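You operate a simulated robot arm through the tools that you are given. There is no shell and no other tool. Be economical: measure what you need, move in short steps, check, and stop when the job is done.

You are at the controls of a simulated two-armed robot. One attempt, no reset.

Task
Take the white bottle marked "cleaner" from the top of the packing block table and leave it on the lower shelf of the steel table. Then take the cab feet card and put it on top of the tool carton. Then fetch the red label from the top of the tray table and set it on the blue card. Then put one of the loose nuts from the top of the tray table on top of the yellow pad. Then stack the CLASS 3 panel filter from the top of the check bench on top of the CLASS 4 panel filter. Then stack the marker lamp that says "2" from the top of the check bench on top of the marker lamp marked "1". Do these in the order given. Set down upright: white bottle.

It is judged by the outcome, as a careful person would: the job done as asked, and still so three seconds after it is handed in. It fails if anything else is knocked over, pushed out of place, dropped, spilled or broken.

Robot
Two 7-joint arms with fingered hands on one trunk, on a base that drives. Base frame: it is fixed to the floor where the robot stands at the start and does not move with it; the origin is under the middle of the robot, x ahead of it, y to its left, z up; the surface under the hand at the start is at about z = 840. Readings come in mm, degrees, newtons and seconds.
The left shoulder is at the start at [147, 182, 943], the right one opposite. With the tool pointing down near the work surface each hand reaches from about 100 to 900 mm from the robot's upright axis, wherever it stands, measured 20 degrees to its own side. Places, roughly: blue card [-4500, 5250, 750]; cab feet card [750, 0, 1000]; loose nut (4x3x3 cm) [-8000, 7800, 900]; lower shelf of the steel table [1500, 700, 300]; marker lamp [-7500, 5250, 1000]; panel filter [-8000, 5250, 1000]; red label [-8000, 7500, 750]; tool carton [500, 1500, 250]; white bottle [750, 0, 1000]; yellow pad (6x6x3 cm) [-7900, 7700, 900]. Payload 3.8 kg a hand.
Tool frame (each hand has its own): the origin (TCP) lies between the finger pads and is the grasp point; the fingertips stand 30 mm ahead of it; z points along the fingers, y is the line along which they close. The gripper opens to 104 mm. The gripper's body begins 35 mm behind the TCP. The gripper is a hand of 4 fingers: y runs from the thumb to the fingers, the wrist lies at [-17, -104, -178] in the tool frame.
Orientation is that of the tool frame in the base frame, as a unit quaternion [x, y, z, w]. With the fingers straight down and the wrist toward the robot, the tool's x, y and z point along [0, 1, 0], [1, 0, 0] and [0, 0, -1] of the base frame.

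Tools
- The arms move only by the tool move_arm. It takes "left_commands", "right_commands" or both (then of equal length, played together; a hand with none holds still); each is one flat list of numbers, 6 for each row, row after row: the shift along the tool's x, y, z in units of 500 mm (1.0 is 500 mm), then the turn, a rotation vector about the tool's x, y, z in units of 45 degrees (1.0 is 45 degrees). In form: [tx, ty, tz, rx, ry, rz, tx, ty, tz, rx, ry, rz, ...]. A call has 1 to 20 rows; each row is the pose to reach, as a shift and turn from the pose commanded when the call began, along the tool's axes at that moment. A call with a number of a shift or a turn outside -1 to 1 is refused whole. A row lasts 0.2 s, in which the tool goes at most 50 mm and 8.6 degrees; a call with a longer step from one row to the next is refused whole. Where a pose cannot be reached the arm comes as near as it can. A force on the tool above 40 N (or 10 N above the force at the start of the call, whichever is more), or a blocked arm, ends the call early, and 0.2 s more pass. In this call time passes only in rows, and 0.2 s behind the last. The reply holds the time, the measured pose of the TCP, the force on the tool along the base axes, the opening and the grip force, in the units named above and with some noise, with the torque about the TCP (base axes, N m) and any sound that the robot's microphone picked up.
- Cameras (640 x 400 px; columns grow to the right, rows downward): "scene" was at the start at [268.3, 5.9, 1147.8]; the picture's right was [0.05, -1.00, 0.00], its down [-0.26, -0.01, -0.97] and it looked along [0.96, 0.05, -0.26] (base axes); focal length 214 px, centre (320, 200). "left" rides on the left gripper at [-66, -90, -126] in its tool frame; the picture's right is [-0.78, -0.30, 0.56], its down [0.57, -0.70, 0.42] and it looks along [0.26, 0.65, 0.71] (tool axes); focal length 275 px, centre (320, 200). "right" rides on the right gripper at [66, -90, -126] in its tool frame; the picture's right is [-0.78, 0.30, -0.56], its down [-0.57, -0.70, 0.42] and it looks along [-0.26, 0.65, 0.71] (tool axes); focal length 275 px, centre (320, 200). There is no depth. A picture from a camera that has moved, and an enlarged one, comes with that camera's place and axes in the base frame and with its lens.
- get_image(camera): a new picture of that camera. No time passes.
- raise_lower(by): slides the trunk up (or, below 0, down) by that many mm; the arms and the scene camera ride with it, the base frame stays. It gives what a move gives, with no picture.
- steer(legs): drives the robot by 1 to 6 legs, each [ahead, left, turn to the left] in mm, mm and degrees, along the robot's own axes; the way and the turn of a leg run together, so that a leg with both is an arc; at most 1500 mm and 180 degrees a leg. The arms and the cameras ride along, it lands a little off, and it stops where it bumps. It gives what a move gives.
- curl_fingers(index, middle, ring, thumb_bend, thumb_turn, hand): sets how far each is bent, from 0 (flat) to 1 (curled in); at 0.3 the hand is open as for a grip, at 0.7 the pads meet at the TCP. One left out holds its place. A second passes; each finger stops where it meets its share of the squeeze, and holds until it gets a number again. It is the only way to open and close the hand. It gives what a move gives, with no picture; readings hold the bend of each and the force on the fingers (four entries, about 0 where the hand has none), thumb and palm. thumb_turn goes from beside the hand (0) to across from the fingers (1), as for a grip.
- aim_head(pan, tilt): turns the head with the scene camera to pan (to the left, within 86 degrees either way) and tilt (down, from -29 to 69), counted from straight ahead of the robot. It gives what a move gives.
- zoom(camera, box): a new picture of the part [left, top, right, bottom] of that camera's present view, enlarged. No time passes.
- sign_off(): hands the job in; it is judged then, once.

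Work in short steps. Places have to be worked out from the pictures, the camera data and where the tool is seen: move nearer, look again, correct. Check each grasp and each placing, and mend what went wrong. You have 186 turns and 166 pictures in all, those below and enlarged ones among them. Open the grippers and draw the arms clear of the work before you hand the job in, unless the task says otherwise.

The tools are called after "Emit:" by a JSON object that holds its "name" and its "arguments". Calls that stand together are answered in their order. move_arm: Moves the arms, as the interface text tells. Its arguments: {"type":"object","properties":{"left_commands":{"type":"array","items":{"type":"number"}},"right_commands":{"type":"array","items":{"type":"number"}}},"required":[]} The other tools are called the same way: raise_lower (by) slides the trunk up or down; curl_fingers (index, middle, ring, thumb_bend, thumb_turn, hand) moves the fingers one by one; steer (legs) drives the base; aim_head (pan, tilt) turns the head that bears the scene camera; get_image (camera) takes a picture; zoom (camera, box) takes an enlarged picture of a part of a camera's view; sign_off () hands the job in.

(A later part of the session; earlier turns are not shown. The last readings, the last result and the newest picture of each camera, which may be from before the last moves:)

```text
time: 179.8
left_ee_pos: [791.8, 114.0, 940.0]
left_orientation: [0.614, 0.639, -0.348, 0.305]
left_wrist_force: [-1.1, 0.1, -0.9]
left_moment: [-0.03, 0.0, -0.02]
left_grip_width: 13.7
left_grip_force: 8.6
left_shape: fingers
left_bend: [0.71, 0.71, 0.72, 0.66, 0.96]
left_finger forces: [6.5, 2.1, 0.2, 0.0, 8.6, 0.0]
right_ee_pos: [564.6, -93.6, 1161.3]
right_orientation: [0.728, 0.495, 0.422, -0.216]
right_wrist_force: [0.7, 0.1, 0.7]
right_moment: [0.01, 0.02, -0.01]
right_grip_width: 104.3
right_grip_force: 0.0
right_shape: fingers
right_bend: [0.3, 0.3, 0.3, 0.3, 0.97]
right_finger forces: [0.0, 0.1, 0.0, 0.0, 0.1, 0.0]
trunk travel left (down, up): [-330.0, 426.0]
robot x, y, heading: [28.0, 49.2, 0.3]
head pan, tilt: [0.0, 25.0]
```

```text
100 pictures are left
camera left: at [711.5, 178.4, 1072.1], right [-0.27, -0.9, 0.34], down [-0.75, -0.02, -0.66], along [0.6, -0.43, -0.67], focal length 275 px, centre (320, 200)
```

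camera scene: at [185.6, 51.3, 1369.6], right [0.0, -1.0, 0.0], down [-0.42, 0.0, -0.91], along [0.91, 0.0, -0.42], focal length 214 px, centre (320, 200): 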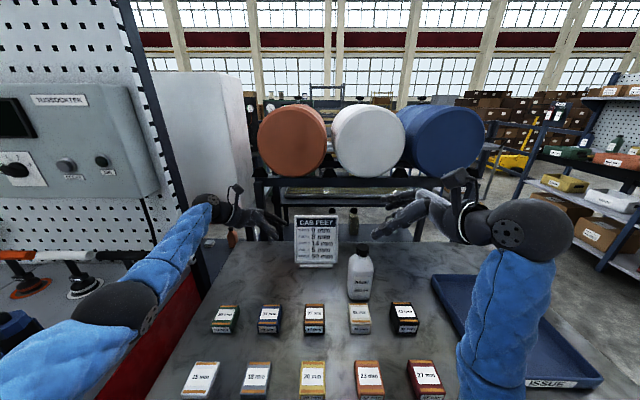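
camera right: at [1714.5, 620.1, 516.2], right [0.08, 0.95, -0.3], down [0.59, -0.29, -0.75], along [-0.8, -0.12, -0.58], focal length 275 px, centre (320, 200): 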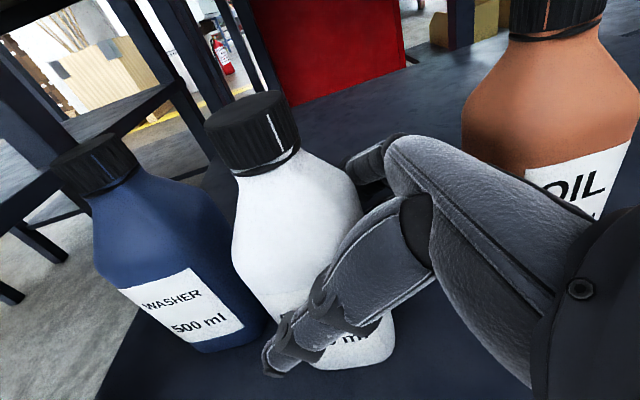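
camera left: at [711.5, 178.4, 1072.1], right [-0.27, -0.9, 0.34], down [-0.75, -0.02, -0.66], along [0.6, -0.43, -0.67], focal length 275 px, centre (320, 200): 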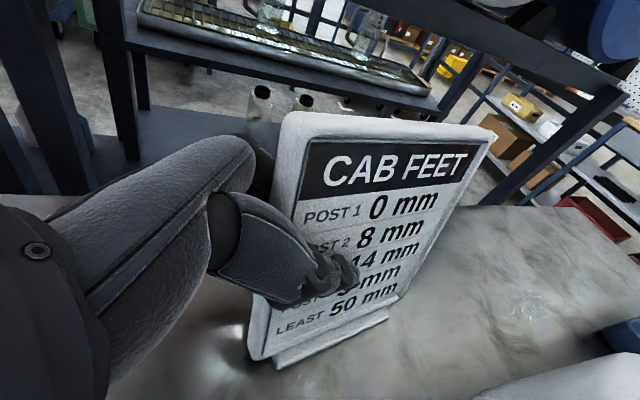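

Thin board held with light force; I squeeze more with fingers and thumb to firm the grip.

Emit:
{"name": "curl_fingers", "arguments": {"hand": "left", "index": 0.9, "middle": 0.9, "ring": 0.9, "thumb_bend": 0.9}}

Emit:
{"name": "get_image", "arguments": {"camera": "left"}}

```text
time: 180.8
left_ee_pos: [791.5, 113.7, 940.1]
left_orientation: [0.615, 0.639, -0.348, 0.304]
left_wrist_force: [0.1, 0.1, 2.3]
left_moment: [-0.15, -0.05, 0.02]
left_grip_width: 12.8
left_grip_force: 29.9
left_shape: fingers
left_bend: [0.74, 0.78, 0.9, 0.68, 0.9]
left_finger forces: [16.6, 12.5, 0.0, 0.1, 31.2, 0.2]
right_ee_pos: [564.1, -93.0, 1164.2]
right_orientation: [0.729, 0.495, 0.422, -0.216]
right_wrist_force: [-0.2, 0.6, 0.0]
right_moment: [-0.01, 0.0, -0.02]
right_grip_width: 104.5
right_grip_force: 0.1
right_shape: fingers
right_bend: [0.3, 0.3, 0.3, 0.3, 0.97]
right_finger forces: [0.0, 0.0, 0.0, 0.0, 0.1, 0.0]
trunk travel left (down, up): [-330.0, 426.0]
robot x, y, heading: [30.5, 45.7, 0.3]
head pan, tilt: [0.0, 25.0]
```

```text
99 pictures are left
camera left: at [711.2, 178.5, 1072.7], right [-0.27, -0.9, 0.34], down [-0.75, -0.02, -0.66], along [0.6, -0.43, -0.67], focal length 275 px, centre (320, 200)
```

left: 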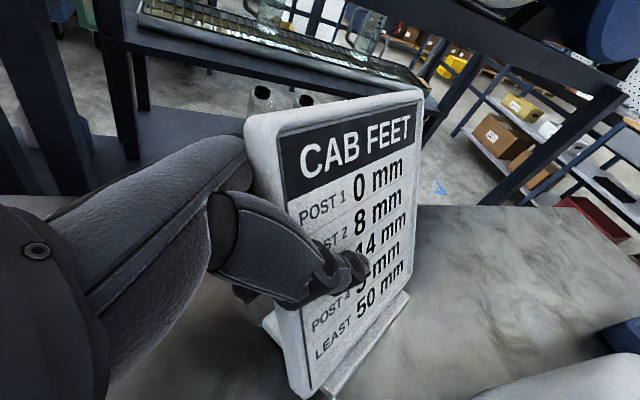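

Firm now (30 N), the card turned slightly. Lift straight up 150 mm.

Emit:
{"name": "move_arm", "arguments": {"left_commands": [-0.04, -0.003, -0.028, 0, 0, 0, -0.1, -0.009, -0.07, 0, 0, 0, -0.16, -0.014, -0.112, 0, 0, 0, -0.22, -0.019, -0.154, 0, 0, 0, -0.26, -0.023, -0.182, 0, 0, 0]}}

Emit:
{"name": "get_image", "arguments": {"camera": "scene"}}

```text
time: 181.9
left_ee_pos: [808.4, 112.3, 1099.5]
left_orientation: [0.615, 0.64, -0.348, 0.302]
left_wrist_force: [0.5, -0.4, -1.6]
left_moment: [0.07, 0.0, -0.01]
left_grip_width: 12.9
left_grip_force: 31.6
left_shape: fingers
left_bend: [0.74, 0.78, 0.9, 0.68, 0.9]
left_finger forces: [18.7, 13.1, 0.1, 0.1, 31.2, 0.0]
left hand out of reach, approached as far as the arm can: row 1, 2, 3, 4, 5
right_ee_pos: [564.7, -93.9, 1162.3]
right_orientation: [0.728, 0.494, 0.422, -0.217]
right_wrist_force: [-0.1, -0.5, -0.3]
right_moment: [0.01, 0.01, -0.01]
right_grip_width: 104.3
right_grip_force: 0.0
right_shape: fingers
right_bend: [0.3, 0.3, 0.3, 0.3, 0.97]
right_finger forces: [0.1, 0.0, 0.0, 0.1, 0.0, 0.0]
trunk travel left (down, up): [-330.0, 426.0]
robot x, y, heading: [31.4, 47.3, 0.4]
head pan, tilt: [0.0, 25.0]
```

```text
98 pictures are left
camera scene: at [184.4, 49.5, 1369.9], right [0.0, -1.0, 0.0], down [-0.42, 0.0, -0.91], along [0.91, 0.0, -0.42], focal length 214 px, centre (320, 200)
```

scene: 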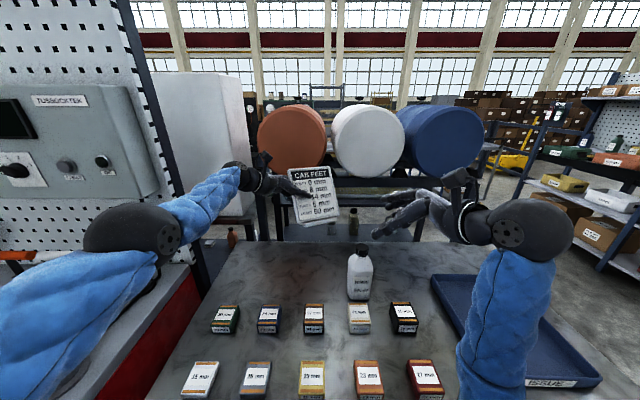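

Card lifted. Back off and strafe to the bench in front of the tool carton, then look at the lower shelf.

Emit:
{"name": "steer", "arguments": {"legs": [[-480, 0, 0], [0, 1350, 0]]}}

Emit:
{"name": "aim_head", "arguments": {"pan": 0, "tilt": 40}}

Emit:
{"name": "get_image", "arguments": {"camera": "scene"}}

```text
time: 191.1
left_ee_pos: [306.1, 1449.6, 1099.9]
left_orientation: [0.609, 0.645, -0.346, 0.306]
left_wrist_force: [0.1, 0.6, -1.0]
left_moment: [0.08, 0.02, 0.01]
left_grip_width: 13.2
left_grip_force: 31.0
left_shape: fingers
left_bend: [0.74, 0.78, 0.9, 0.68, 0.9]
left_finger forces: [18.8, 13.0, 0.0, 0.0, 31.2, 0.0]
right_ee_pos: [66.2, 1241.5, 1163.0]
right_orientation: [0.723, 0.502, 0.419, -0.22]
right_wrist_force: [-1.0, 0.3, 0.0]
right_moment: [-0.02, 0.01, 0.02]
right_grip_width: 104.3
right_grip_force: 0.1
right_shape: fingers
right_bend: [0.3, 0.3, 0.3, 0.3, 0.97]
right_finger forces: [0.0, 0.0, 0.0, 0.0, 0.0, 0.0]
trunk travel left (down, up): [-330.0, 426.0]
robot x, y, heading: [-471.5, 1368.5, 1.5]
head pan, tilt: [0.0, 25.0]
```

```text
time: 191.8
left_ee_pos: [306.6, 1449.1, 1100.5]
left_orientation: [0.608, 0.645, -0.347, 0.307]
left_wrist_force: [-0.6, -0.6, -1.0]
left_moment: [0.07, 0.01, 0.03]
left_grip_width: 13.0
left_grip_force: 31.2
left_shape: fingers
left_bend: [0.74, 0.78, 0.9, 0.68, 0.9]
left_finger forces: [18.7, 13.1, 0.0, 0.0, 31.2, 0.0]
right_ee_pos: [65.2, 1241.0, 1162.4]
right_orientation: [0.723, 0.502, 0.42, -0.22]
right_wrist_force: [-0.4, 0.0, 0.8]
right_moment: [0.01, -0.03, -0.01]
right_grip_width: 104.3
right_grip_force: 0.2
right_shape: fingers
right_bend: [0.3, 0.3, 0.3, 0.3, 0.97]
right_finger forces: [0.0, 0.0, 0.0, 0.0, 0.0, 0.0]
trunk travel left (down, up): [-330.0, 426.0]
robot x, y, heading: [-473.0, 1371.9, 1.2]
head pan, tilt: [0.0, 40.0]
```

```text
97 pictures are left
camera scene: at [-323.4, 1375.7, 1346.6], right [0.02, -1.0, 0.0], down [-0.64, -0.01, -0.77], along [0.77, 0.02, -0.64], focal length 214 px, centre (320, 200)
```

scene: 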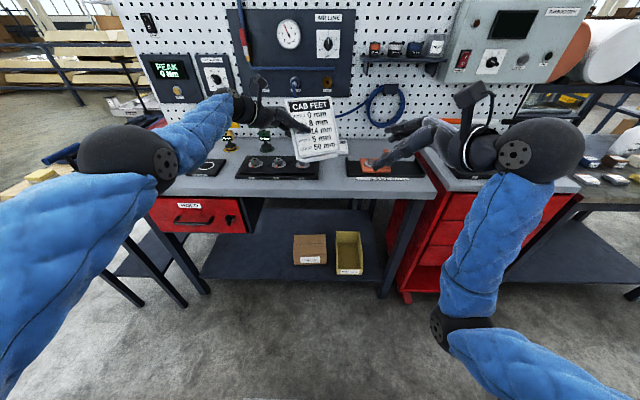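

Zoom on the carton to measure it.

Emit:
{"name": "zoom", "arguments": {"camera": "scene", "box": [250, 200, 410, 300]}}

Emit:
{"name": "zoom", "arguments": {"camera": "scene", "box": [230, 80, 390, 180]}}

```text
4.00 times, centred on (330, 250) of scene
camera zoom: at [-323.4, 1375.7, 1346.6], right [0.02, -1.0, 0.0], down [-0.64, -0.01, -0.77], along [0.77, 0.02, -0.64], focal length 858 px, centre (280, 0)
```

zoom: 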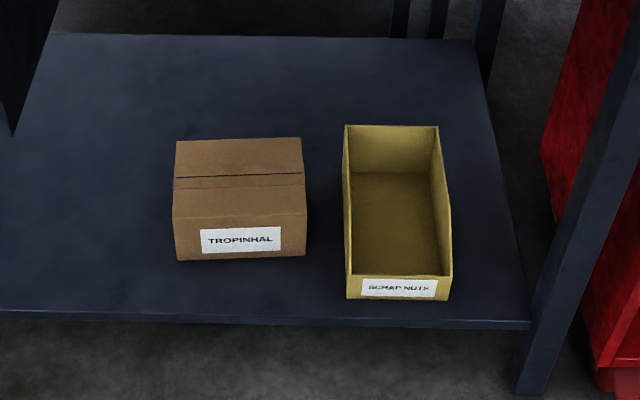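

```text
4.00 times, centred on (310, 130) of scene
camera zoom: at [-323.4, 1375.7, 1346.6], right [0.02, -1.0, 0.0], down [-0.64, -0.01, -0.77], along [0.77, 0.02, -0.64], focal length 858 px, centre (360, 480)
```

zoom: 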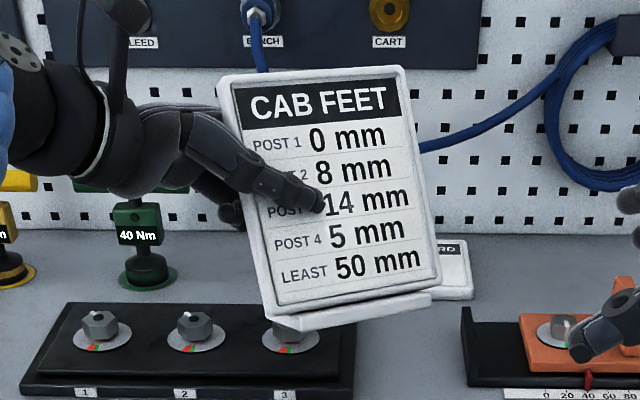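

Carton: top at roughly z 330, x 413–562, y 1365–1548. I back off 150 mm, tuck the right arm, and start lowering the left hand (also leveling the card by 8°).

Emit:
{"name": "steer", "arguments": {"legs": [[-150, 60, -1]]}}

Emit:
{"name": "move_arm", "arguments": {"left_commands": [0.043, -0.033, 0.03, -0.002, 0.03, 0, 0.087, -0.066, 0.059, -0.004, 0.06, -0.002, 0.13, -0.098, 0.089, -0.006, 0.09, -0.003, 0.174, -0.131, 0.119, -0.008, 0.12, -0.004, 0.217, -0.164, 0.148, -0.01, 0.15, -0.005, 0.261, -0.197, 0.178, -0.013, 0.178, -0.005], "right_commands": [0.03, -0.07, -0.06, 0, 0, 0, 0.06, -0.141, -0.12, 0, 0, 0, 0.09, -0.212, -0.18, 0, 0, 0, 0.118, -0.283, -0.239, 0, 0, 0, 0.147, -0.354, -0.298, 0, 0, 0, 0.177, -0.424, -0.358, 0, 0, 0]}}

Emit:
{"name": "get_image", "arguments": {"camera": "scene"}}

```text
time: 193.3
left_ee_pos: [154.0, 1494.9, 1102.4]
left_orientation: [0.614, 0.639, -0.349, 0.304]
left_wrist_force: [0.3, 0.6, -0.3]
left_moment: [0.1, 0.01, 0.03]
left_grip_width: 12.9
left_grip_force: 32.0
left_shape: fingers
left_bend: [0.74, 0.78, 0.9, 0.68, 0.9]
left_finger forces: [18.6, 13.2, 0.0, 0.1, 31.2, 0.0]
right_ee_pos: [-90.2, 1290.0, 1162.7]
right_orientation: [0.728, 0.495, 0.422, -0.215]
right_wrist_force: [0.0, -1.0, 0.5]
right_moment: [-0.01, -0.02, -0.02]
right_grip_width: 104.6
right_grip_force: 0.0
right_shape: fingers
right_bend: [0.3, 0.3, 0.3, 0.3, 0.97]
right_finger forces: [0.0, 0.0, 0.1, 0.1, 0.1, 0.1]
trunk travel left (down, up): [-330.0, 426.0]
robot x, y, heading: [-620.9, 1431.7, 0.4]
head pan, tilt: [0.0, 40.0]
```

```text
time: 194.7
left_ee_pos: [137.5, 1487.6, 930.8]
left_orientation: [0.635, 0.661, -0.303, 0.261]
left_wrist_force: [-0.8, 0.3, -1.6]
left_moment: [0.09, -0.02, -0.01]
left_grip_width: 13.1
left_grip_force: 31.6
left_shape: fingers
left_bend: [0.74, 0.78, 0.9, 0.68, 0.9]
left_finger forces: [18.5, 13.0, 0.0, 0.0, 31.0, 0.0]
left hand out of reach, approached as far as the arm can: row 1, 2, 3, 4, 5, 6
right_ee_pos: [-330.4, 1297.6, 1344.5]
right_orientation: [0.729, 0.495, 0.421, -0.216]
right_wrist_force: [-0.4, 0.0, 0.3]
right_moment: [-0.01, 0.03, -0.02]
right_grip_width: 104.5
right_grip_force: 0.0
right_shape: fingers
right_bend: [0.3, 0.3, 0.3, 0.3, 0.97]
right_finger forces: [0.0, 0.0, 0.1, 0.0, 0.0, 0.0]
right hand out of reach, approached as far as the arm can: row 2, 3, 4, 5, 6
trunk travel left (down, up): [-330.0, 426.0]
robot x, y, heading: [-625.6, 1428.7, 0.1]
head pan, tilt: [0.0, 40.0]
```

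```text
94 pictures are left
camera scene: at [-477.5, 1431.7, 1346.7], right [0.0, -1.0, 0.0], down [-0.64, 0.0, -0.77], along [0.77, 0.0, -0.64], focal length 214 px, centre (320, 200)
```

scene: 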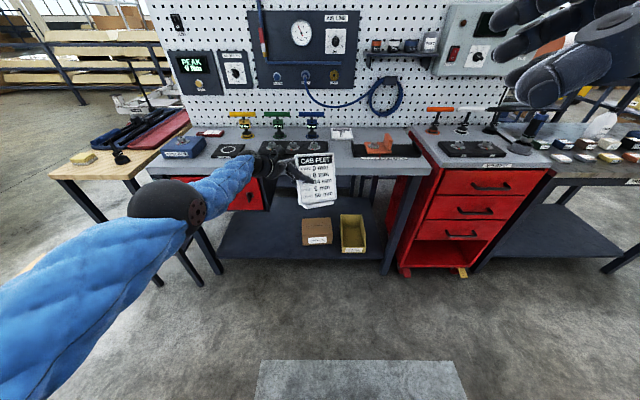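

Next: pull the left hand 100 mm back, then lower the trunk 300 mm.

Emit:
{"name": "move_arm", "arguments": {"left_commands": [0.005, -0.07, 0, 0, 0, 0, 0.01, -0.14, 0, 0, 0, 0, 0.015, -0.21, 0, 0, 0, 0]}}

Emit:
{"name": "raise_lower", "arguments": {"by": -310}}

Emit:
{"name": "get_image", "arguments": {"camera": "scene"}}

```text
time: 195.5
left_ee_pos: [132.4, 1484.0, 905.0]
left_orientation: [0.634, 0.662, -0.303, 0.26]
left_wrist_force: [0.3, -0.1, -0.3]
left_moment: [0.1, 0.02, -0.04]
left_grip_width: 13.1
left_grip_force: 31.2
left_shape: fingers
left_bend: [0.74, 0.78, 0.9, 0.68, 0.9]
left_finger forces: [18.6, 13.1, 0.0, 0.1, 31.1, 0.1]
left hand out of reach, approached as far as the arm can: row 1, 2, 3
right_ee_pos: [-328.3, 1296.7, 1343.9]
right_orientation: [0.728, 0.494, 0.422, -0.216]
right_wrist_force: [0.4, 0.2, -0.9]
right_moment: [0.0, -0.06, 0.01]
right_grip_width: 104.6
right_grip_force: 0.2
right_shape: fingers
right_bend: [0.3, 0.3, 0.3, 0.3, 0.97]
right_finger forces: [0.0, 0.1, 0.0, 0.0, 0.0, 0.0]
trunk travel left (down, up): [-330.0, 426.0]
robot x, y, heading: [-620.9, 1430.5, 0.2]
head pan, tilt: [0.0, 40.0]
```

```text
time: 198.5
left_ee_pos: [122.8, 1485.9, 365.3]
left_orientation: [0.572, 0.697, -0.409, 0.14]
left_wrist_force: [0.6, 1.1, -1.7]
left_moment: [0.04, -0.02, 0.01]
left_grip_width: 12.8
left_grip_force: 31.2
left_shape: fingers
left_bend: [0.74, 0.78, 0.9, 0.68, 0.9]
left_finger forces: [18.7, 12.9, 0.1, 0.0, 30.9, 0.0]
right_ee_pos: [-161.6, 1297.4, 937.6]
right_orientation: [0.792, 0.449, 0.285, -0.299]
right_wrist_force: [-0.3, 0.3, 0.6]
right_moment: [-0.01, -0.02, 0.01]
right_grip_width: 104.7
right_grip_force: 0.1
right_shape: fingers
right_bend: [0.3, 0.3, 0.3, 0.3, 0.97]
right_finger forces: [0.0, 0.0, 0.0, 0.0, 0.0, 0.1]
trunk travel left (down, up): [-20.0, 736.0]
robot x, y, heading: [-623.8, 1428.3, 0.2]
head pan, tilt: [0.0, 40.0]
```

```text
93 pictures are left
camera scene: at [-312.4, 1432.1, 1022.4], right [0.0, -1.0, 0.0], down [-0.64, 0.0, -0.77], along [0.77, 0.0, -0.64], focal length 214 px, centre (320, 200)
```

scene: 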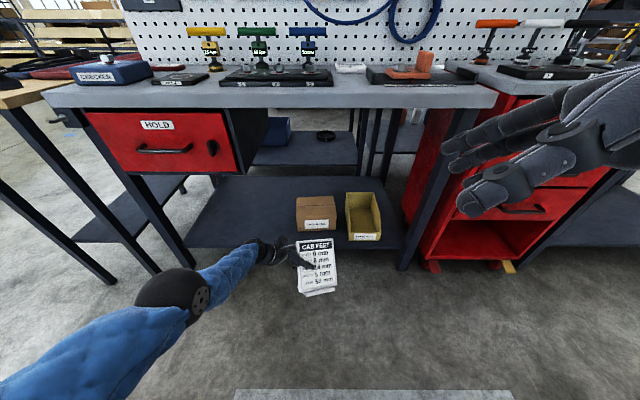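

The trunk leaned, pitching the card. I level it again (20°) and raise the hand 110 mm, then re-measure the carton.

Emit:
{"name": "move_arm", "arguments": {"left_commands": [-0.049, -0.03, -0.046, -0.102, -0.003, 0.11, -0.098, -0.06, -0.092, -0.203, -0.005, 0.219, -0.146, -0.09, -0.138, -0.305, -0.008, 0.329]}}

Emit:
{"name": "zoom", "arguments": {"camera": "scene", "box": [220, 170, 420, 295]}}

```text
time: 199.3
left_ee_pos: [194.5, 1479.1, 434.2]
left_orientation: [0.634, 0.661, -0.304, 0.261]
left_wrist_force: [0.5, -0.1, -1.4]
left_moment: [0.02, 0.05, 0.0]
left_grip_width: 13.2
left_grip_force: 30.6
left_shape: fingers
left_bend: [0.74, 0.78, 0.9, 0.68, 0.9]
left_finger forces: [18.5, 13.0, 0.0, 0.0, 30.8, 0.0]
left hand out of reach, approached as far as the arm can: row 1, 2, 3
right_ee_pos: [-161.4, 1297.5, 936.1]
right_orientation: [0.792, 0.449, 0.285, -0.3]
right_wrist_force: [-0.8, 0.0, 0.6]
right_moment: [0.04, -0.02, -0.01]
right_grip_width: 104.6
right_grip_force: 0.1
right_shape: fingers
right_bend: [0.3, 0.3, 0.3, 0.3, 0.97]
right_finger forces: [0.1, 0.1, 0.0, 0.0, 0.1, 0.1]
trunk travel left (down, up): [-20.0, 736.0]
robot x, y, heading: [-617.7, 1427.8, 0.2]
head pan, tilt: [0.0, 40.0]
```

```text
3.20 times, centred on (320, 232) of scene
camera zoom: at [-312.2, 1432.1, 1022.2], right [0.0, -1.0, 0.0], down [-0.64, 0.0, -0.77], along [0.77, 0.0, -0.64], focal length 686 px, centre (320, 96)
```

zoom: 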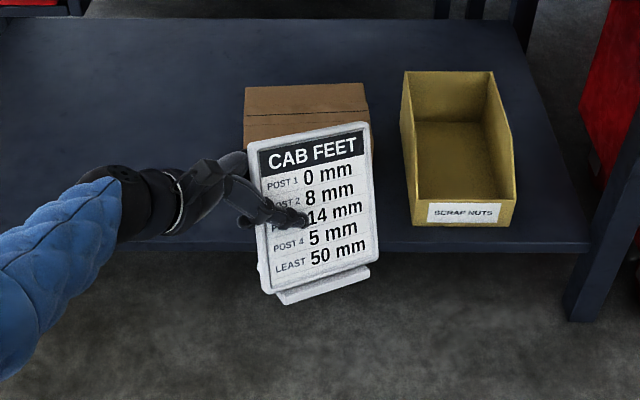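

Triangulating two views: shelf z≈180, carton top z≈287, x 446–602, y 1364–1556. I yaw the left hand 30° (keeps forearm clear of the HOLD drawer) and remove remaining tilt.

Emit:
{"name": "move_arm", "arguments": {"left_commands": [0, 0, 0, -0.123, 0.016, -0.114, -0.005, 0, -0.005, -0.247, 0.032, -0.228, -0.01, 0, -0.01, -0.37, 0.047, -0.342, -0.015, 0, -0.014, -0.493, 0.063, -0.456]}}

Emit:
{"name": "get_image", "arguments": {"camera": "scene"}}

Emit:
{"name": "get_image", "arguments": {"camera": "left"}}

```text
time: 200.3
left_ee_pos: [229.7, 1471.8, 422.0]
left_orientation: [0.466, 0.81, -0.194, 0.298]
left_wrist_force: [-0.4, 1.1, -1.1]
left_moment: [-0.01, 0.06, 0.0]
left_grip_width: 12.6
left_grip_force: 30.3
left_shape: fingers
left_bend: [0.74, 0.79, 0.9, 0.68, 0.89]
left_finger forces: [18.6, 12.4, 0.0, 0.0, 30.8, 0.0]
left hand out of reach, approached as far as the arm can: row 1, 2, 3, 4
right_ee_pos: [-161.5, 1297.4, 935.8]
right_orientation: [0.792, 0.449, 0.285, -0.3]
right_wrist_force: [-0.6, 0.7, 0.3]
right_moment: [0.02, 0.0, 0.0]
right_grip_width: 104.4
right_grip_force: 0.0
right_shape: fingers
right_bend: [0.3, 0.3, 0.3, 0.3, 0.97]
right_finger forces: [0.1, 0.0, 0.0, 0.0, 0.1, 0.0]
trunk travel left (down, up): [-20.0, 736.0]
robot x, y, heading: [-625.1, 1429.8, -0.0]
head pan, tilt: [0.0, 40.0]
```

```text
91 pictures are left
camera scene: at [-312.1, 1431.9, 1022.2], right [0.0, -1.0, 0.0], down [-0.64, 0.0, -0.77], along [0.77, 0.0, -0.64], focal length 214 px, centre (320, 200)
```

scene: 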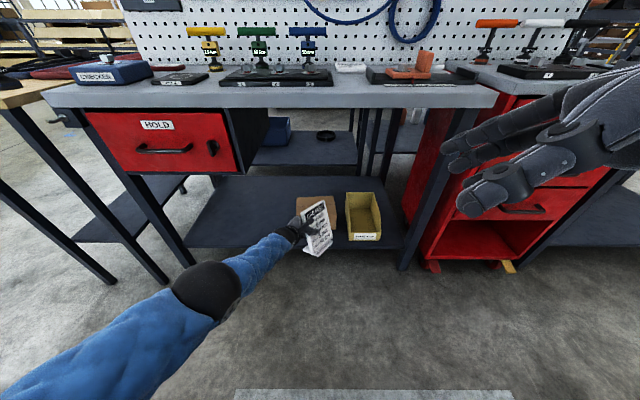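

```text
90 pictures are left
camera left: at [140.0, 1460.9, 563.0], right [0.21, -0.97, 0.11], down [-0.71, -0.23, -0.67], along [0.68, 0.06, -0.73], focal length 275 px, centre (320, 200)
```

left: 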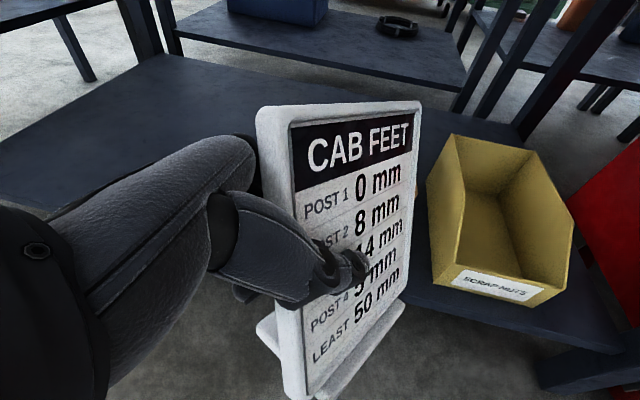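

Good. Raise 35 mm and drive forward 200 mm, then look.

Emit:
{"name": "raise_lower", "arguments": {"by": 35}}

Emit:
{"name": "steer", "arguments": {"legs": [[200, 0, 0]]}}

Emit:
{"name": "zoom", "arguments": {"camera": "scene", "box": [200, 130, 440, 280]}}

Emit:
{"name": "get_image", "arguments": {"camera": "left"}}

```text
time: 201.1
left_ee_pos: [235.3, 1472.3, 486.2]
left_orientation: [0.457, 0.808, -0.188, 0.32]
left_wrist_force: [-0.6, 0.0, -1.6]
left_moment: [0.0, 0.02, 0.0]
left_grip_width: 12.8
left_grip_force: 31.4
left_shape: fingers
left_bend: [0.74, 0.79, 0.9, 0.68, 0.89]
left_finger forces: [18.6, 12.7, 0.0, 0.0, 30.8, 0.0]
right_ee_pos: [-159.7, 1296.7, 970.1]
right_orientation: [0.792, 0.449, 0.285, -0.299]
right_wrist_force: [0.4, -0.5, 0.2]
right_moment: [0.01, -0.04, -0.02]
right_grip_width: 104.5
right_grip_force: 0.0
right_shape: fingers
right_bend: [0.3, 0.3, 0.3, 0.3, 0.97]
right_finger forces: [0.0, 0.0, 0.0, 0.0, 0.0, 0.1]
trunk travel left (down, up): [-55.0, 701.0]
robot x, y, heading: [-622.1, 1427.7, -0.2]
head pan, tilt: [0.0, 40.0]
```

```text
time: 202.7
left_ee_pos: [434.6, 1470.0, 487.6]
left_orientation: [0.459, 0.807, -0.188, 0.32]
left_wrist_force: [0.1, 0.3, -1.9]
left_moment: [0.0, 0.0, -0.04]
left_grip_width: 13.0
left_grip_force: 31.0
left_shape: fingers
left_bend: [0.74, 0.79, 0.9, 0.68, 0.89]
left_finger forces: [18.5, 12.7, 0.0, 0.0, 30.8, 0.1]
right_ee_pos: [38.5, 1295.7, 971.7]
right_orientation: [0.793, 0.447, 0.286, -0.3]
right_wrist_force: [-0.4, 0.0, -0.4]
right_moment: [0.03, -0.01, -0.01]
right_grip_width: 104.5
right_grip_force: 0.0
right_shape: fingers
right_bend: [0.3, 0.3, 0.3, 0.3, 0.97]
right_finger forces: [0.1, 0.0, 0.0, 0.0, 0.0, 0.1]
trunk travel left (down, up): [-55.0, 701.0]
robot x, y, heading: [-420.8, 1428.6, -0.2]
head pan, tilt: [0.0, 40.0]
```

```text
2.67 times, centred on (320, 205) of scene
camera zoom: at [-134.7, 1430.6, 1059.8], right [0.0, -1.0, 0.0], down [-0.64, 0.0, -0.77], along [0.77, 0.0, -0.64], focal length 572 px, centre (320, 187)
```

zoom: 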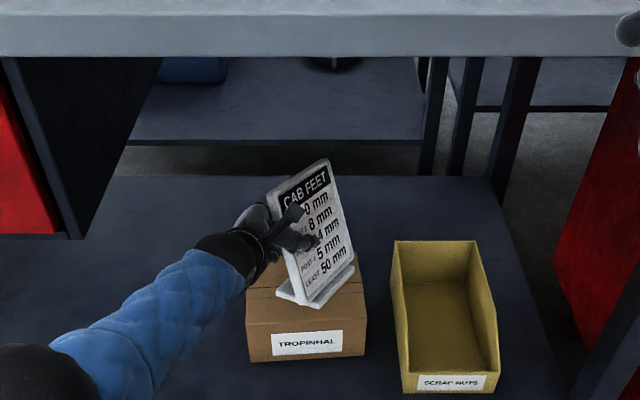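

```text
88 pictures are left
camera left: at [338.7, 1457.6, 625.0], right [0.23, -0.96, 0.14], down [-0.67, -0.26, -0.69], along [0.7, 0.07, -0.71], focal length 275 px, centre (320, 200)
```

left: 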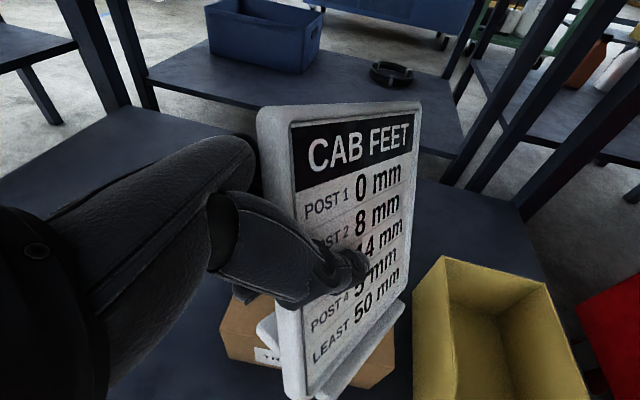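

Base of the card is near (449,1435); carton centre (524,1455). Drive forward 75 mm more.

Emit:
{"name": "steer", "arguments": {"legs": [[75, 6, 0]]}}

Emit:
{"name": "zoom", "arguments": {"camera": "scene", "box": [200, 130, 440, 280]}}

Emit:
{"name": "get_image", "arguments": {"camera": "left"}}

```text
time: 203.8
left_ee_pos: [510.0, 1474.5, 488.0]
left_orientation: [0.459, 0.807, -0.189, 0.319]
left_wrist_force: [-0.9, 0.6, -1.8]
left_moment: [0.05, 0.03, -0.02]
left_grip_width: 13.4
left_grip_force: 31.1
left_shape: fingers
left_bend: [0.74, 0.79, 0.9, 0.68, 0.89]
left_finger forces: [18.5, 12.7, 0.1, 0.1, 30.8, 0.1]
right_ee_pos: [113.2, 1299.7, 970.0]
right_orientation: [0.793, 0.447, 0.286, -0.3]
right_wrist_force: [0.1, -0.2, -0.5]
right_moment: [0.01, -0.01, 0.01]
right_grip_width: 104.6
right_grip_force: 0.0
right_shape: fingers
right_bend: [0.3, 0.3, 0.3, 0.3, 0.97]
right_finger forces: [0.0, 0.0, 0.0, 0.0, 0.1, 0.1]
trunk travel left (down, up): [-55.0, 701.0]
robot x, y, heading: [-347.7, 1439.1, -0.1]
head pan, tilt: [0.0, 40.0]
```

```text
2.67 times, centred on (320, 205) of scene
camera zoom: at [-59.6, 1436.4, 1059.7], right [0.0, -1.0, 0.0], down [-0.64, 0.0, -0.77], along [0.77, 0.0, -0.64], focal length 572 px, centre (320, 187)
```

zoom: 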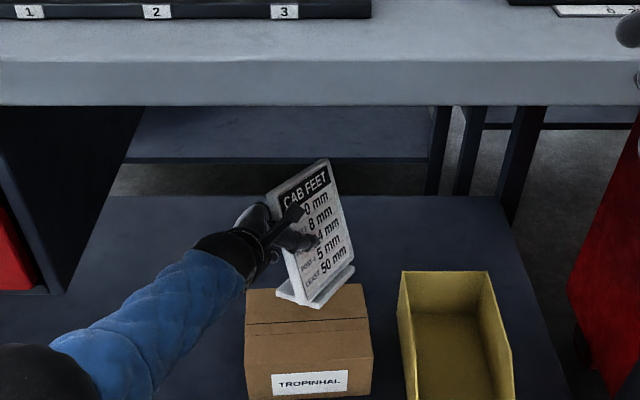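

```text
86 pictures are left
camera left: at [413.8, 1463.0, 624.8], right [0.23, -0.96, 0.13], down [-0.67, -0.25, -0.69], along [0.7, 0.07, -0.71], focal length 275 px, centre (320, 200)
```

left: 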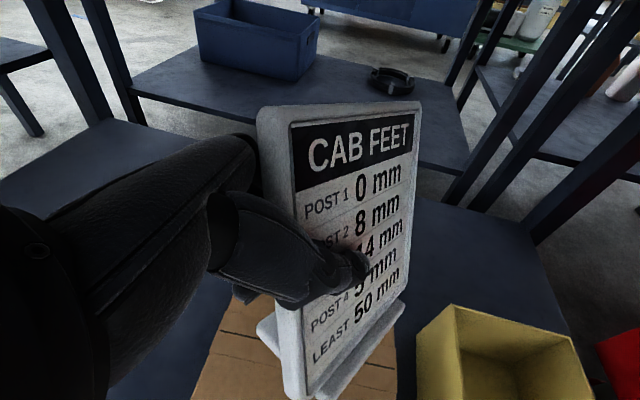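

Position over the carton looks right. Lower 80 mm with the arm and check.

Emit:
{"name": "move_arm", "arguments": {"left_commands": [0.055, 0.001, 0.058, 0, 0, 0, 0.11, 0.002, 0.116, 0, 0, 0]}}

Emit:
{"name": "zoom", "arguments": {"camera": "scene", "box": [200, 130, 440, 280]}}

```text
time: 204.4
left_ee_pos: [479.8, 1483.2, 435.4]
left_orientation: [0.459, 0.807, -0.188, 0.32]
left_wrist_force: [0.6, -0.1, -0.5]
left_moment: [0.04, 0.02, -0.03]
left_grip_width: 12.9
left_grip_force: 30.8
left_shape: fingers
left_bend: [0.74, 0.79, 0.9, 0.68, 0.89]
left_finger forces: [18.6, 12.6, 0.0, 0.0, 30.8, 0.0]
left hand out of reach, approached as far as the arm can: row 1, 2
right_ee_pos: [112.8, 1299.8, 971.4]
right_orientation: [0.793, 0.447, 0.285, -0.299]
right_wrist_force: [0.8, -0.3, -0.6]
right_moment: [0.0, 0.01, 0.02]
right_grip_width: 104.6
right_grip_force: 0.1
right_shape: fingers
right_bend: [0.3, 0.3, 0.3, 0.3, 0.97]
right_finger forces: [0.0, 0.0, 0.1, 0.0, 0.0, 0.1]
trunk travel left (down, up): [-55.0, 701.0]
robot x, y, heading: [-347.6, 1436.8, -0.4]
head pan, tilt: [0.0, 40.0]
```

```text
2.67 times, centred on (320, 205) of scene
camera zoom: at [-59.8, 1436.6, 1059.8], right [0.0, -1.0, 0.0], down [-0.64, 0.0, -0.77], along [0.77, 0.0, -0.64], focal length 572 px, centre (320, 187)
```

zoom: 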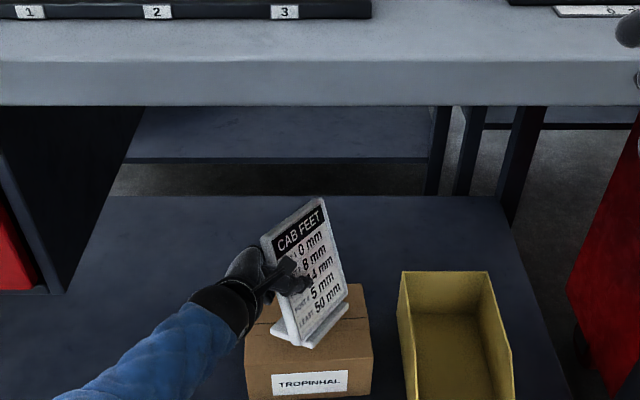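

At its limit the hand slid back 30 mm. I drive 50 mm closer and continue down.

Emit:
{"name": "steer", "arguments": {"legs": [[55, 0, 0]]}}

Emit:
{"name": "move_arm", "arguments": {"left_commands": [0.022, -0.01, 0.023, 0, 0, 0, 0.044, -0.02, 0.046, 0, 0, 0]}}

Emit:
{"name": "zoom", "arguments": {"camera": "scene", "box": [200, 130, 440, 280]}}

```text
time: 205.3
left_ee_pos: [536.2, 1481.8, 434.2]
left_orientation: [0.46, 0.807, -0.19, 0.319]
left_wrist_force: [-0.4, 0.5, -1.1]
left_moment: [0.05, 0.0, 0.01]
left_grip_width: 12.7
left_grip_force: 30.8
left_shape: fingers
left_bend: [0.74, 0.79, 0.9, 0.68, 0.89]
left_finger forces: [18.6, 12.8, 0.0, 0.0, 30.7, 0.0]
right_ee_pos: [168.8, 1300.3, 970.9]
right_orientation: [0.793, 0.447, 0.286, -0.299]
right_wrist_force: [0.4, 0.1, 0.1]
right_moment: [0.01, -0.01, -0.01]
right_grip_width: 104.5
right_grip_force: 0.0
right_shape: fingers
right_bend: [0.3, 0.3, 0.3, 0.3, 0.97]
right_finger forces: [0.1, 0.0, 0.0, 0.0, 0.1, 0.1]
trunk travel left (down, up): [-55.0, 701.0]
robot x, y, heading: [-291.4, 1434.0, -0.5]
head pan, tilt: [0.0, 40.0]
```

```text
time: 205.9
left_ee_pos: [517.0, 1469.8, 414.6]
left_orientation: [0.46, 0.807, -0.189, 0.32]
left_wrist_force: [0.3, 0.1, -1.7]
left_moment: [0.03, 0.04, -0.01]
left_grip_width: 12.9
left_grip_force: 31.0
left_shape: fingers
left_bend: [0.74, 0.79, 0.9, 0.68, 0.89]
left_finger forces: [18.6, 12.7, 0.0, 0.0, 30.9, 0.1]
left hand out of reach, approached as far as the arm can: row 1, 2
right_ee_pos: [168.9, 1299.8, 971.5]
right_orientation: [0.793, 0.447, 0.286, -0.298]
right_wrist_force: [0.7, 1.2, 0.7]
right_moment: [-0.01, 0.0, -0.01]
right_grip_width: 104.6
right_grip_force: 0.1
right_shape: fingers
right_bend: [0.3, 0.3, 0.3, 0.3, 0.97]
right_finger forces: [0.0, 0.0, 0.0, 0.1, 0.1, 0.0]
trunk travel left (down, up): [-55.0, 701.0]
robot x, y, heading: [-293.1, 1434.9, 0.0]
head pan, tilt: [0.0, 40.0]
```

```text
2.67 times, centred on (320, 205) of scene
camera zoom: at [-3.9, 1436.0, 1059.9], right [0.0, -1.0, 0.0], down [-0.64, 0.0, -0.77], along [0.77, 0.0, -0.64], focal length 572 px, centre (320, 187)
```

zoom: 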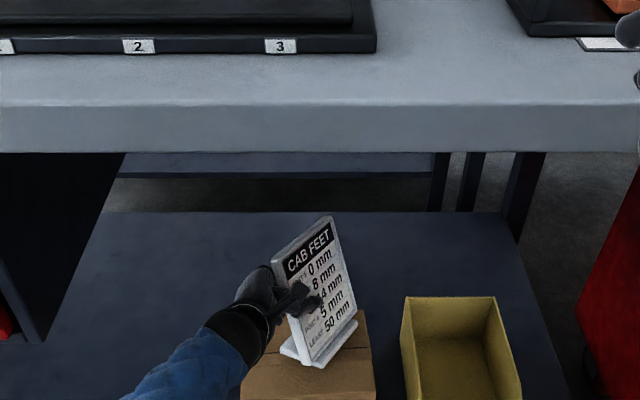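

About 28 mm still to go. I use the trunk: lower 10 mm (gives about 18 mm at the hand).

Emit:
{"name": "raise_lower", "arguments": {"by": -10}}

Emit:
{"name": "zoom", "arguments": {"camera": "scene", "box": [250, 200, 390, 300]}}

Emit:
{"name": "zoom", "arguments": {"camera": "left", "box": [160, 200, 460, 400]}}

```text
time: 206.5
left_ee_pos: [516.5, 1470.4, 404.1]
left_orientation: [0.459, 0.807, -0.189, 0.319]
left_wrist_force: [1.8, -0.5, 2.1]
left_moment: [-0.07, -0.25, 0.02]
left_grip_width: 12.7
left_grip_force: 30.9
left_shape: fingers
left_bend: [0.74, 0.78, 0.9, 0.69, 0.89]
left_finger forces: [15.1, 15.3, 0.0, 0.0, 31.4, 0.5]
right_ee_pos: [168.5, 1299.3, 963.5]
right_orientation: [0.793, 0.447, 0.287, -0.3]
right_wrist_force: [0.0, -0.6, -0.1]
right_moment: [0.04, 0.03, -0.01]
right_grip_width: 104.6
right_grip_force: 0.1
right_shape: fingers
right_bend: [0.3, 0.3, 0.3, 0.3, 0.97]
right_finger forces: [0.0, 0.0, 0.1, 0.1, 0.1, 0.0]
trunk travel left (down, up): [-45.0, 711.0]
robot x, y, heading: [-292.7, 1433.3, -0.2]
head pan, tilt: [0.0, 40.0]
```

```text
4.00 times, centred on (320, 250) of scene
camera zoom: at [2.1, 1436.2, 1049.2], right [0.0, -1.0, 0.0], down [-0.64, 0.0, -0.77], along [0.77, 0.0, -0.64], focal length 858 px, centre (320, 0)
```

zoom: 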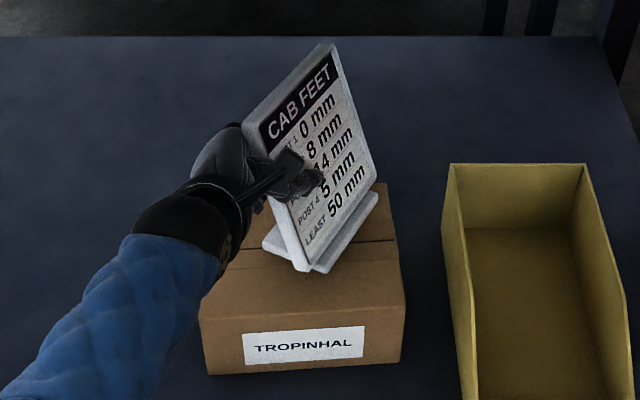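

```text
2.00 times, centred on (310, 300) of left
camera zoom: at [420.4, 1458.3, 541.9], right [0.23, -0.96, 0.14], down [-0.67, -0.25, -0.69], along [0.7, 0.07, -0.71], focal length 551 px, centre (340, 0)
```

zoom: 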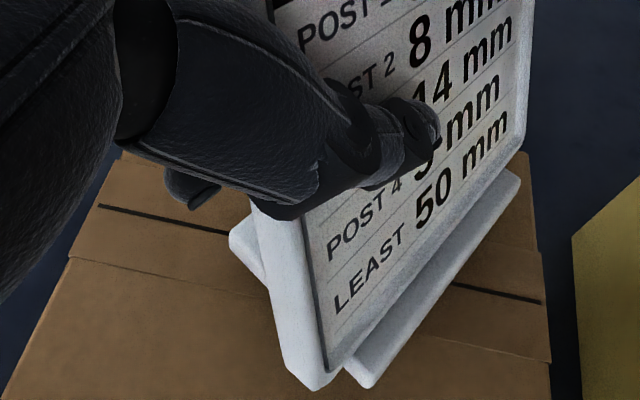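

First contact felt. Lower 6 mm more to let the base seat flat.

Emit:
{"name": "raise_lower", "arguments": {"by": -6}}

Emit:
{"name": "zoom", "arguments": {"camera": "left", "box": [160, 200, 460, 400]}}

Emit:
{"name": "zoom", "arguments": {"camera": "scene", "box": [250, 200, 390, 300]}}

```text
time: 207.0
left_ee_pos: [515.3, 1469.1, 398.2]
left_orientation: [0.459, 0.807, -0.189, 0.32]
left_wrist_force: [1.3, 0.2, 5.9]
left_moment: [-0.11, -0.52, 0.03]
left_grip_width: 12.0
left_grip_force: 31.6
left_shape: fingers
left_bend: [0.74, 0.79, 0.9, 0.69, 0.89]
left_finger forces: [12.7, 17.0, 0.0, 0.0, 33.6, 0.9]
right_ee_pos: [169.2, 1300.6, 956.6]
right_orientation: [0.793, 0.447, 0.285, -0.299]
right_wrist_force: [0.6, 0.2, -0.2]
right_moment: [-0.01, 0.0, 0.0]
right_grip_width: 104.4
right_grip_force: 0.0
right_shape: fingers
right_bend: [0.3, 0.3, 0.3, 0.3, 0.97]
right_finger forces: [0.0, 0.1, 0.0, 0.0, 0.0, 0.0]
trunk travel left (down, up): [-39.0, 717.0]
robot x, y, heading: [-290.1, 1440.8, -0.3]
head pan, tilt: [0.0, 40.0]
```

```text
2.00 times, centred on (310, 300) of left
camera zoom: at [420.2, 1458.1, 536.3], right [0.23, -0.96, 0.14], down [-0.67, -0.25, -0.69], along [0.7, 0.07, -0.71], focal length 551 px, centre (340, 0)
```

zoom: 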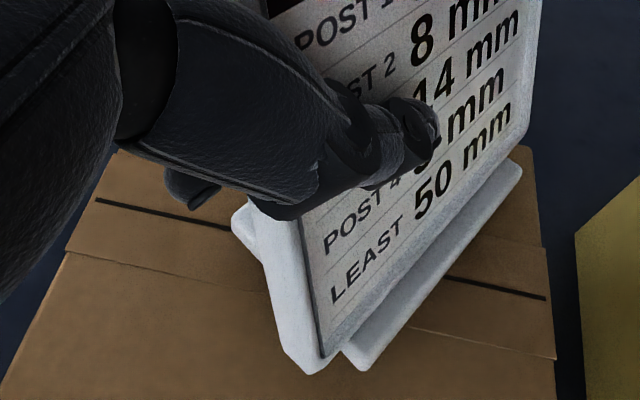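

```text
4.00 times, centred on (320, 250) of scene
camera zoom: at [5.6, 1436.2, 1042.9], right [0.0, -1.0, 0.0], down [-0.64, 0.0, -0.77], along [0.77, 0.0, -0.64], focal length 858 px, centre (320, 0)
```

zoom: 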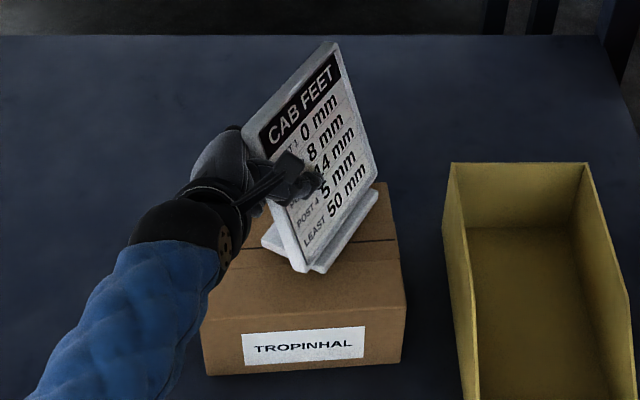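

Contact is 6 N; the base is close to flat. Release gradually.

Emit:
{"name": "curl_fingers", "arguments": {"hand": "left", "index": 0.66, "middle": 0.66, "ring": 0.66, "thumb_bend": 0.62}}

Emit:
{"name": "zoom", "arguments": {"camera": "left", "box": [160, 100, 540, 400]}}

Emit:
{"name": "zoom", "arguments": {"camera": "scene", "box": [250, 200, 390, 300]}}

```text
time: 208.0
left_ee_pos: [516.3, 1468.7, 398.5]
left_orientation: [0.46, 0.807, -0.19, 0.319]
left_wrist_force: [-0.6, -0.7, -0.4]
left_moment: [-0.02, 0.05, 0.0]
left_grip_width: 20.6
left_grip_force: 0.4
left_shape: fingers
left_bend: [0.65, 0.66, 0.66, 0.61, 0.97]
left_finger forces: [0.9, 0.1, 0.0, 0.0, 0.7, 0.0]
right_ee_pos: [168.4, 1300.7, 955.2]
right_orientation: [0.793, 0.447, 0.285, -0.299]
right_wrist_force: [-0.1, 0.5, -0.1]
right_moment: [0.0, 0.01, 0.0]
right_grip_width: 104.6
right_grip_force: 0.0
right_shape: fingers
right_bend: [0.3, 0.3, 0.3, 0.3, 0.97]
right_finger forces: [0.1, 0.0, 0.0, 0.0, 0.0, 0.1]
trunk travel left (down, up): [-39.0, 717.0]
robot x, y, heading: [-292.3, 1435.0, -0.1]
head pan, tilt: [0.0, 40.0]
```

```text
1.33 times, centred on (350, 250) of left
camera zoom: at [420.4, 1458.0, 535.5], right [0.23, -0.96, 0.13], down [-0.67, -0.25, -0.69], along [0.7, 0.07, -0.71], focal length 367 px, centre (280, 133)
```

zoom: 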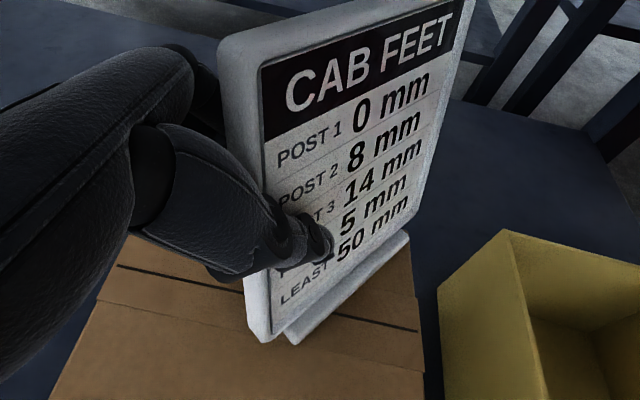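

```text
4.00 times, centred on (320, 250) of scene
camera zoom: at [6.3, 1436.2, 1042.7], right [0.0, -1.0, 0.0], down [-0.64, 0.0, -0.77], along [0.77, 0.0, -0.64], focal length 858 px, centre (320, 0)
```

zoom: 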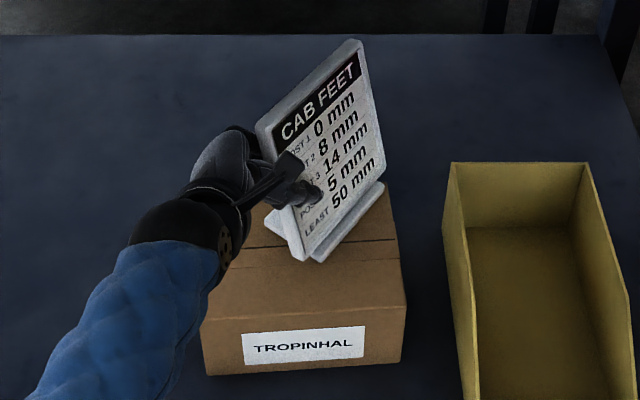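

The card stands on the carton. I open fully and withdraw along the fingers.

Emit:
{"name": "curl_fingers", "arguments": {"hand": "left", "index": 0.4, "middle": 0.4, "ring": 0.4, "thumb_bend": 0.35}}

Emit:
{"name": "move_arm", "arguments": {"left_commands": [0, 0, -0.05, 0, 0, 0, 0, 0, -0.1, 0, 0, 0]}}

Emit:
{"name": "zoom", "arguments": {"camera": "scene", "box": [220, 160, 420, 300]}}

Emit:
{"name": "get_image", "arguments": {"camera": "left"}}

```text
time: 209.0
left_ee_pos: [516.7, 1468.7, 397.0]
left_orientation: [0.459, 0.807, -0.189, 0.319]
left_wrist_force: [0.2, -0.2, 1.3]
left_moment: [0.02, 0.0, 0.02]
left_grip_width: 85.3
left_grip_force: 0.1
left_shape: fingers
left_bend: [0.4, 0.4, 0.4, 0.35, 0.97]
left_finger forces: [0.0, 0.1, 0.0, 0.0, 0.1, 0.0]
right_ee_pos: [168.2, 1301.8, 955.8]
right_orientation: [0.793, 0.448, 0.286, -0.299]
right_wrist_force: [0.5, -0.2, 0.3]
right_moment: [0.01, -0.01, 0.04]
right_grip_width: 104.6
right_grip_force: 0.0
right_shape: fingers
right_bend: [0.3, 0.3, 0.3, 0.3, 0.97]
right_finger forces: [0.0, 0.0, 0.0, 0.0, 0.0, 0.0]
trunk travel left (down, up): [-39.0, 717.0]
robot x, y, heading: [-294.9, 1435.1, -0.2]
head pan, tilt: [0.0, 40.0]
```

```text
time: 209.6
left_ee_pos: [498.6, 1499.1, 435.6]
left_orientation: [0.459, 0.807, -0.19, 0.319]
left_wrist_force: [-0.2, 0.6, -0.3]
left_moment: [0.0, -0.03, 0.01]
left_grip_width: 85.6
left_grip_force: 0.0
left_shape: fingers
left_bend: [0.4, 0.4, 0.4, 0.35, 0.97]
left_finger forces: [0.0, 0.0, 0.0, 0.0, 0.1, 0.0]
right_ee_pos: [169.4, 1300.8, 954.6]
right_orientation: [0.793, 0.447, 0.286, -0.299]
right_wrist_force: [-1.4, 0.2, 0.5]
right_moment: [0.02, 0.01, 0.0]
right_grip_width: 104.4
right_grip_force: 0.1
right_shape: fingers
right_bend: [0.3, 0.3, 0.3, 0.3, 0.97]
right_finger forces: [0.0, 0.0, 0.1, 0.0, 0.1, 0.2]
trunk travel left (down, up): [-39.0, 717.0]
robot x, y, heading: [-293.1, 1436.4, -0.2]
head pan, tilt: [0.0, 40.0]
```

```text
2.86 times, centred on (320, 230) of scene
camera zoom: at [6.2, 1436.2, 1042.8], right [0.0, -1.0, 0.0], down [-0.64, 0.0, -0.77], along [0.77, 0.0, -0.64], focal length 613 px, centre (320, 114)
```

zoom: 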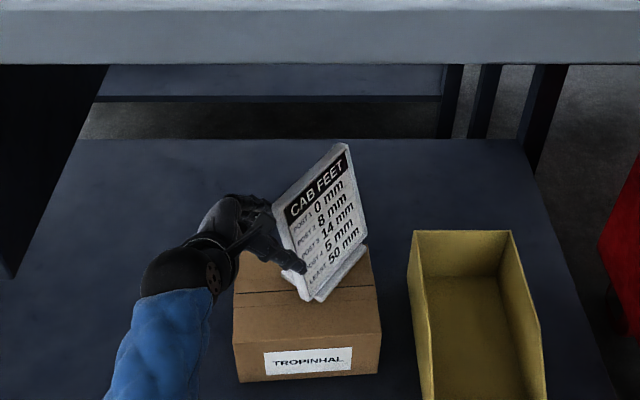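

```text
76 pictures are left
camera left: at [403.1, 1488.2, 573.3], right [0.22, -0.96, 0.14], down [-0.67, -0.25, -0.69], along [0.7, 0.06, -0.71], focal length 275 px, centre (320, 200)
```

left: 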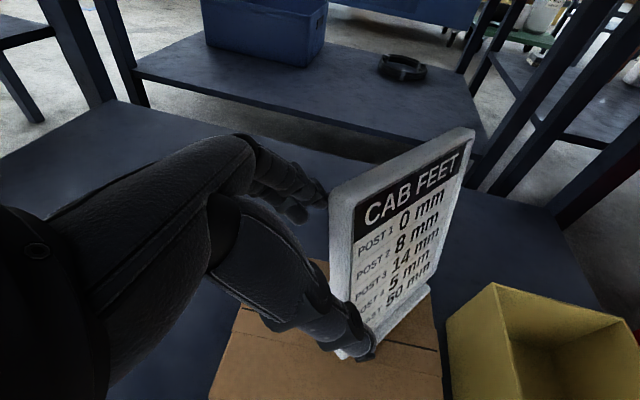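

Only the fingertips still straddle the edge. I drive diagonally back along the card plane, then straight back, and raise the trunk.

Emit:
{"name": "steer", "arguments": {"legs": [[-70, 45, 0], [-330, 0, 0]]}}

Emit:
{"name": "zoom", "arguments": {"camera": "scene", "box": [220, 100, 460, 250]}}

```text
time: 212.5
left_ee_pos: [95.3, 1542.8, 435.8]
left_orientation: [0.462, 0.805, -0.19, 0.319]
left_wrist_force: [-0.4, 0.0, 0.2]
left_moment: [0.0, 0.02, 0.02]
left_grip_width: 85.6
left_grip_force: 0.2
left_shape: fingers
left_bend: [0.4, 0.4, 0.4, 0.35, 0.97]
left_finger forces: [0.0, 0.0, 0.0, 0.0, 0.0, 0.0]
right_ee_pos: [-235.8, 1346.1, 956.3]
right_orientation: [0.794, 0.445, 0.286, -0.298]
right_wrist_force: [-0.5, 0.7, -0.6]
right_moment: [0.03, -0.02, 0.03]
right_grip_width: 104.5
right_grip_force: 0.1
right_shape: fingers
right_bend: [0.3, 0.3, 0.3, 0.3, 0.97]
right_finger forces: [0.0, 0.0, 0.0, 0.0, 0.1, 0.1]
trunk travel left (down, up): [-39.0, 717.0]
robot x, y, heading: [-695.4, 1485.3, -0.4]
head pan, tilt: [0.0, 40.0]
```

```text
2.67 times, centred on (340, 175) of scene
camera zoom: at [-397.7, 1482.6, 1042.7], right [-0.01, -1.0, 0.0], down [-0.64, 0.01, -0.77], along [0.77, -0.01, -0.64], focal length 572 px, centre (267, 267)
```

zoom: 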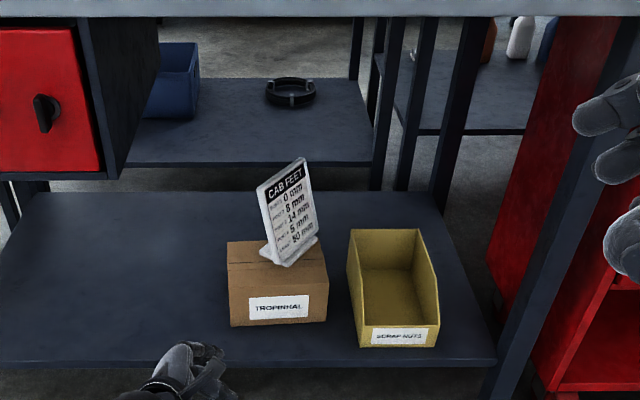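

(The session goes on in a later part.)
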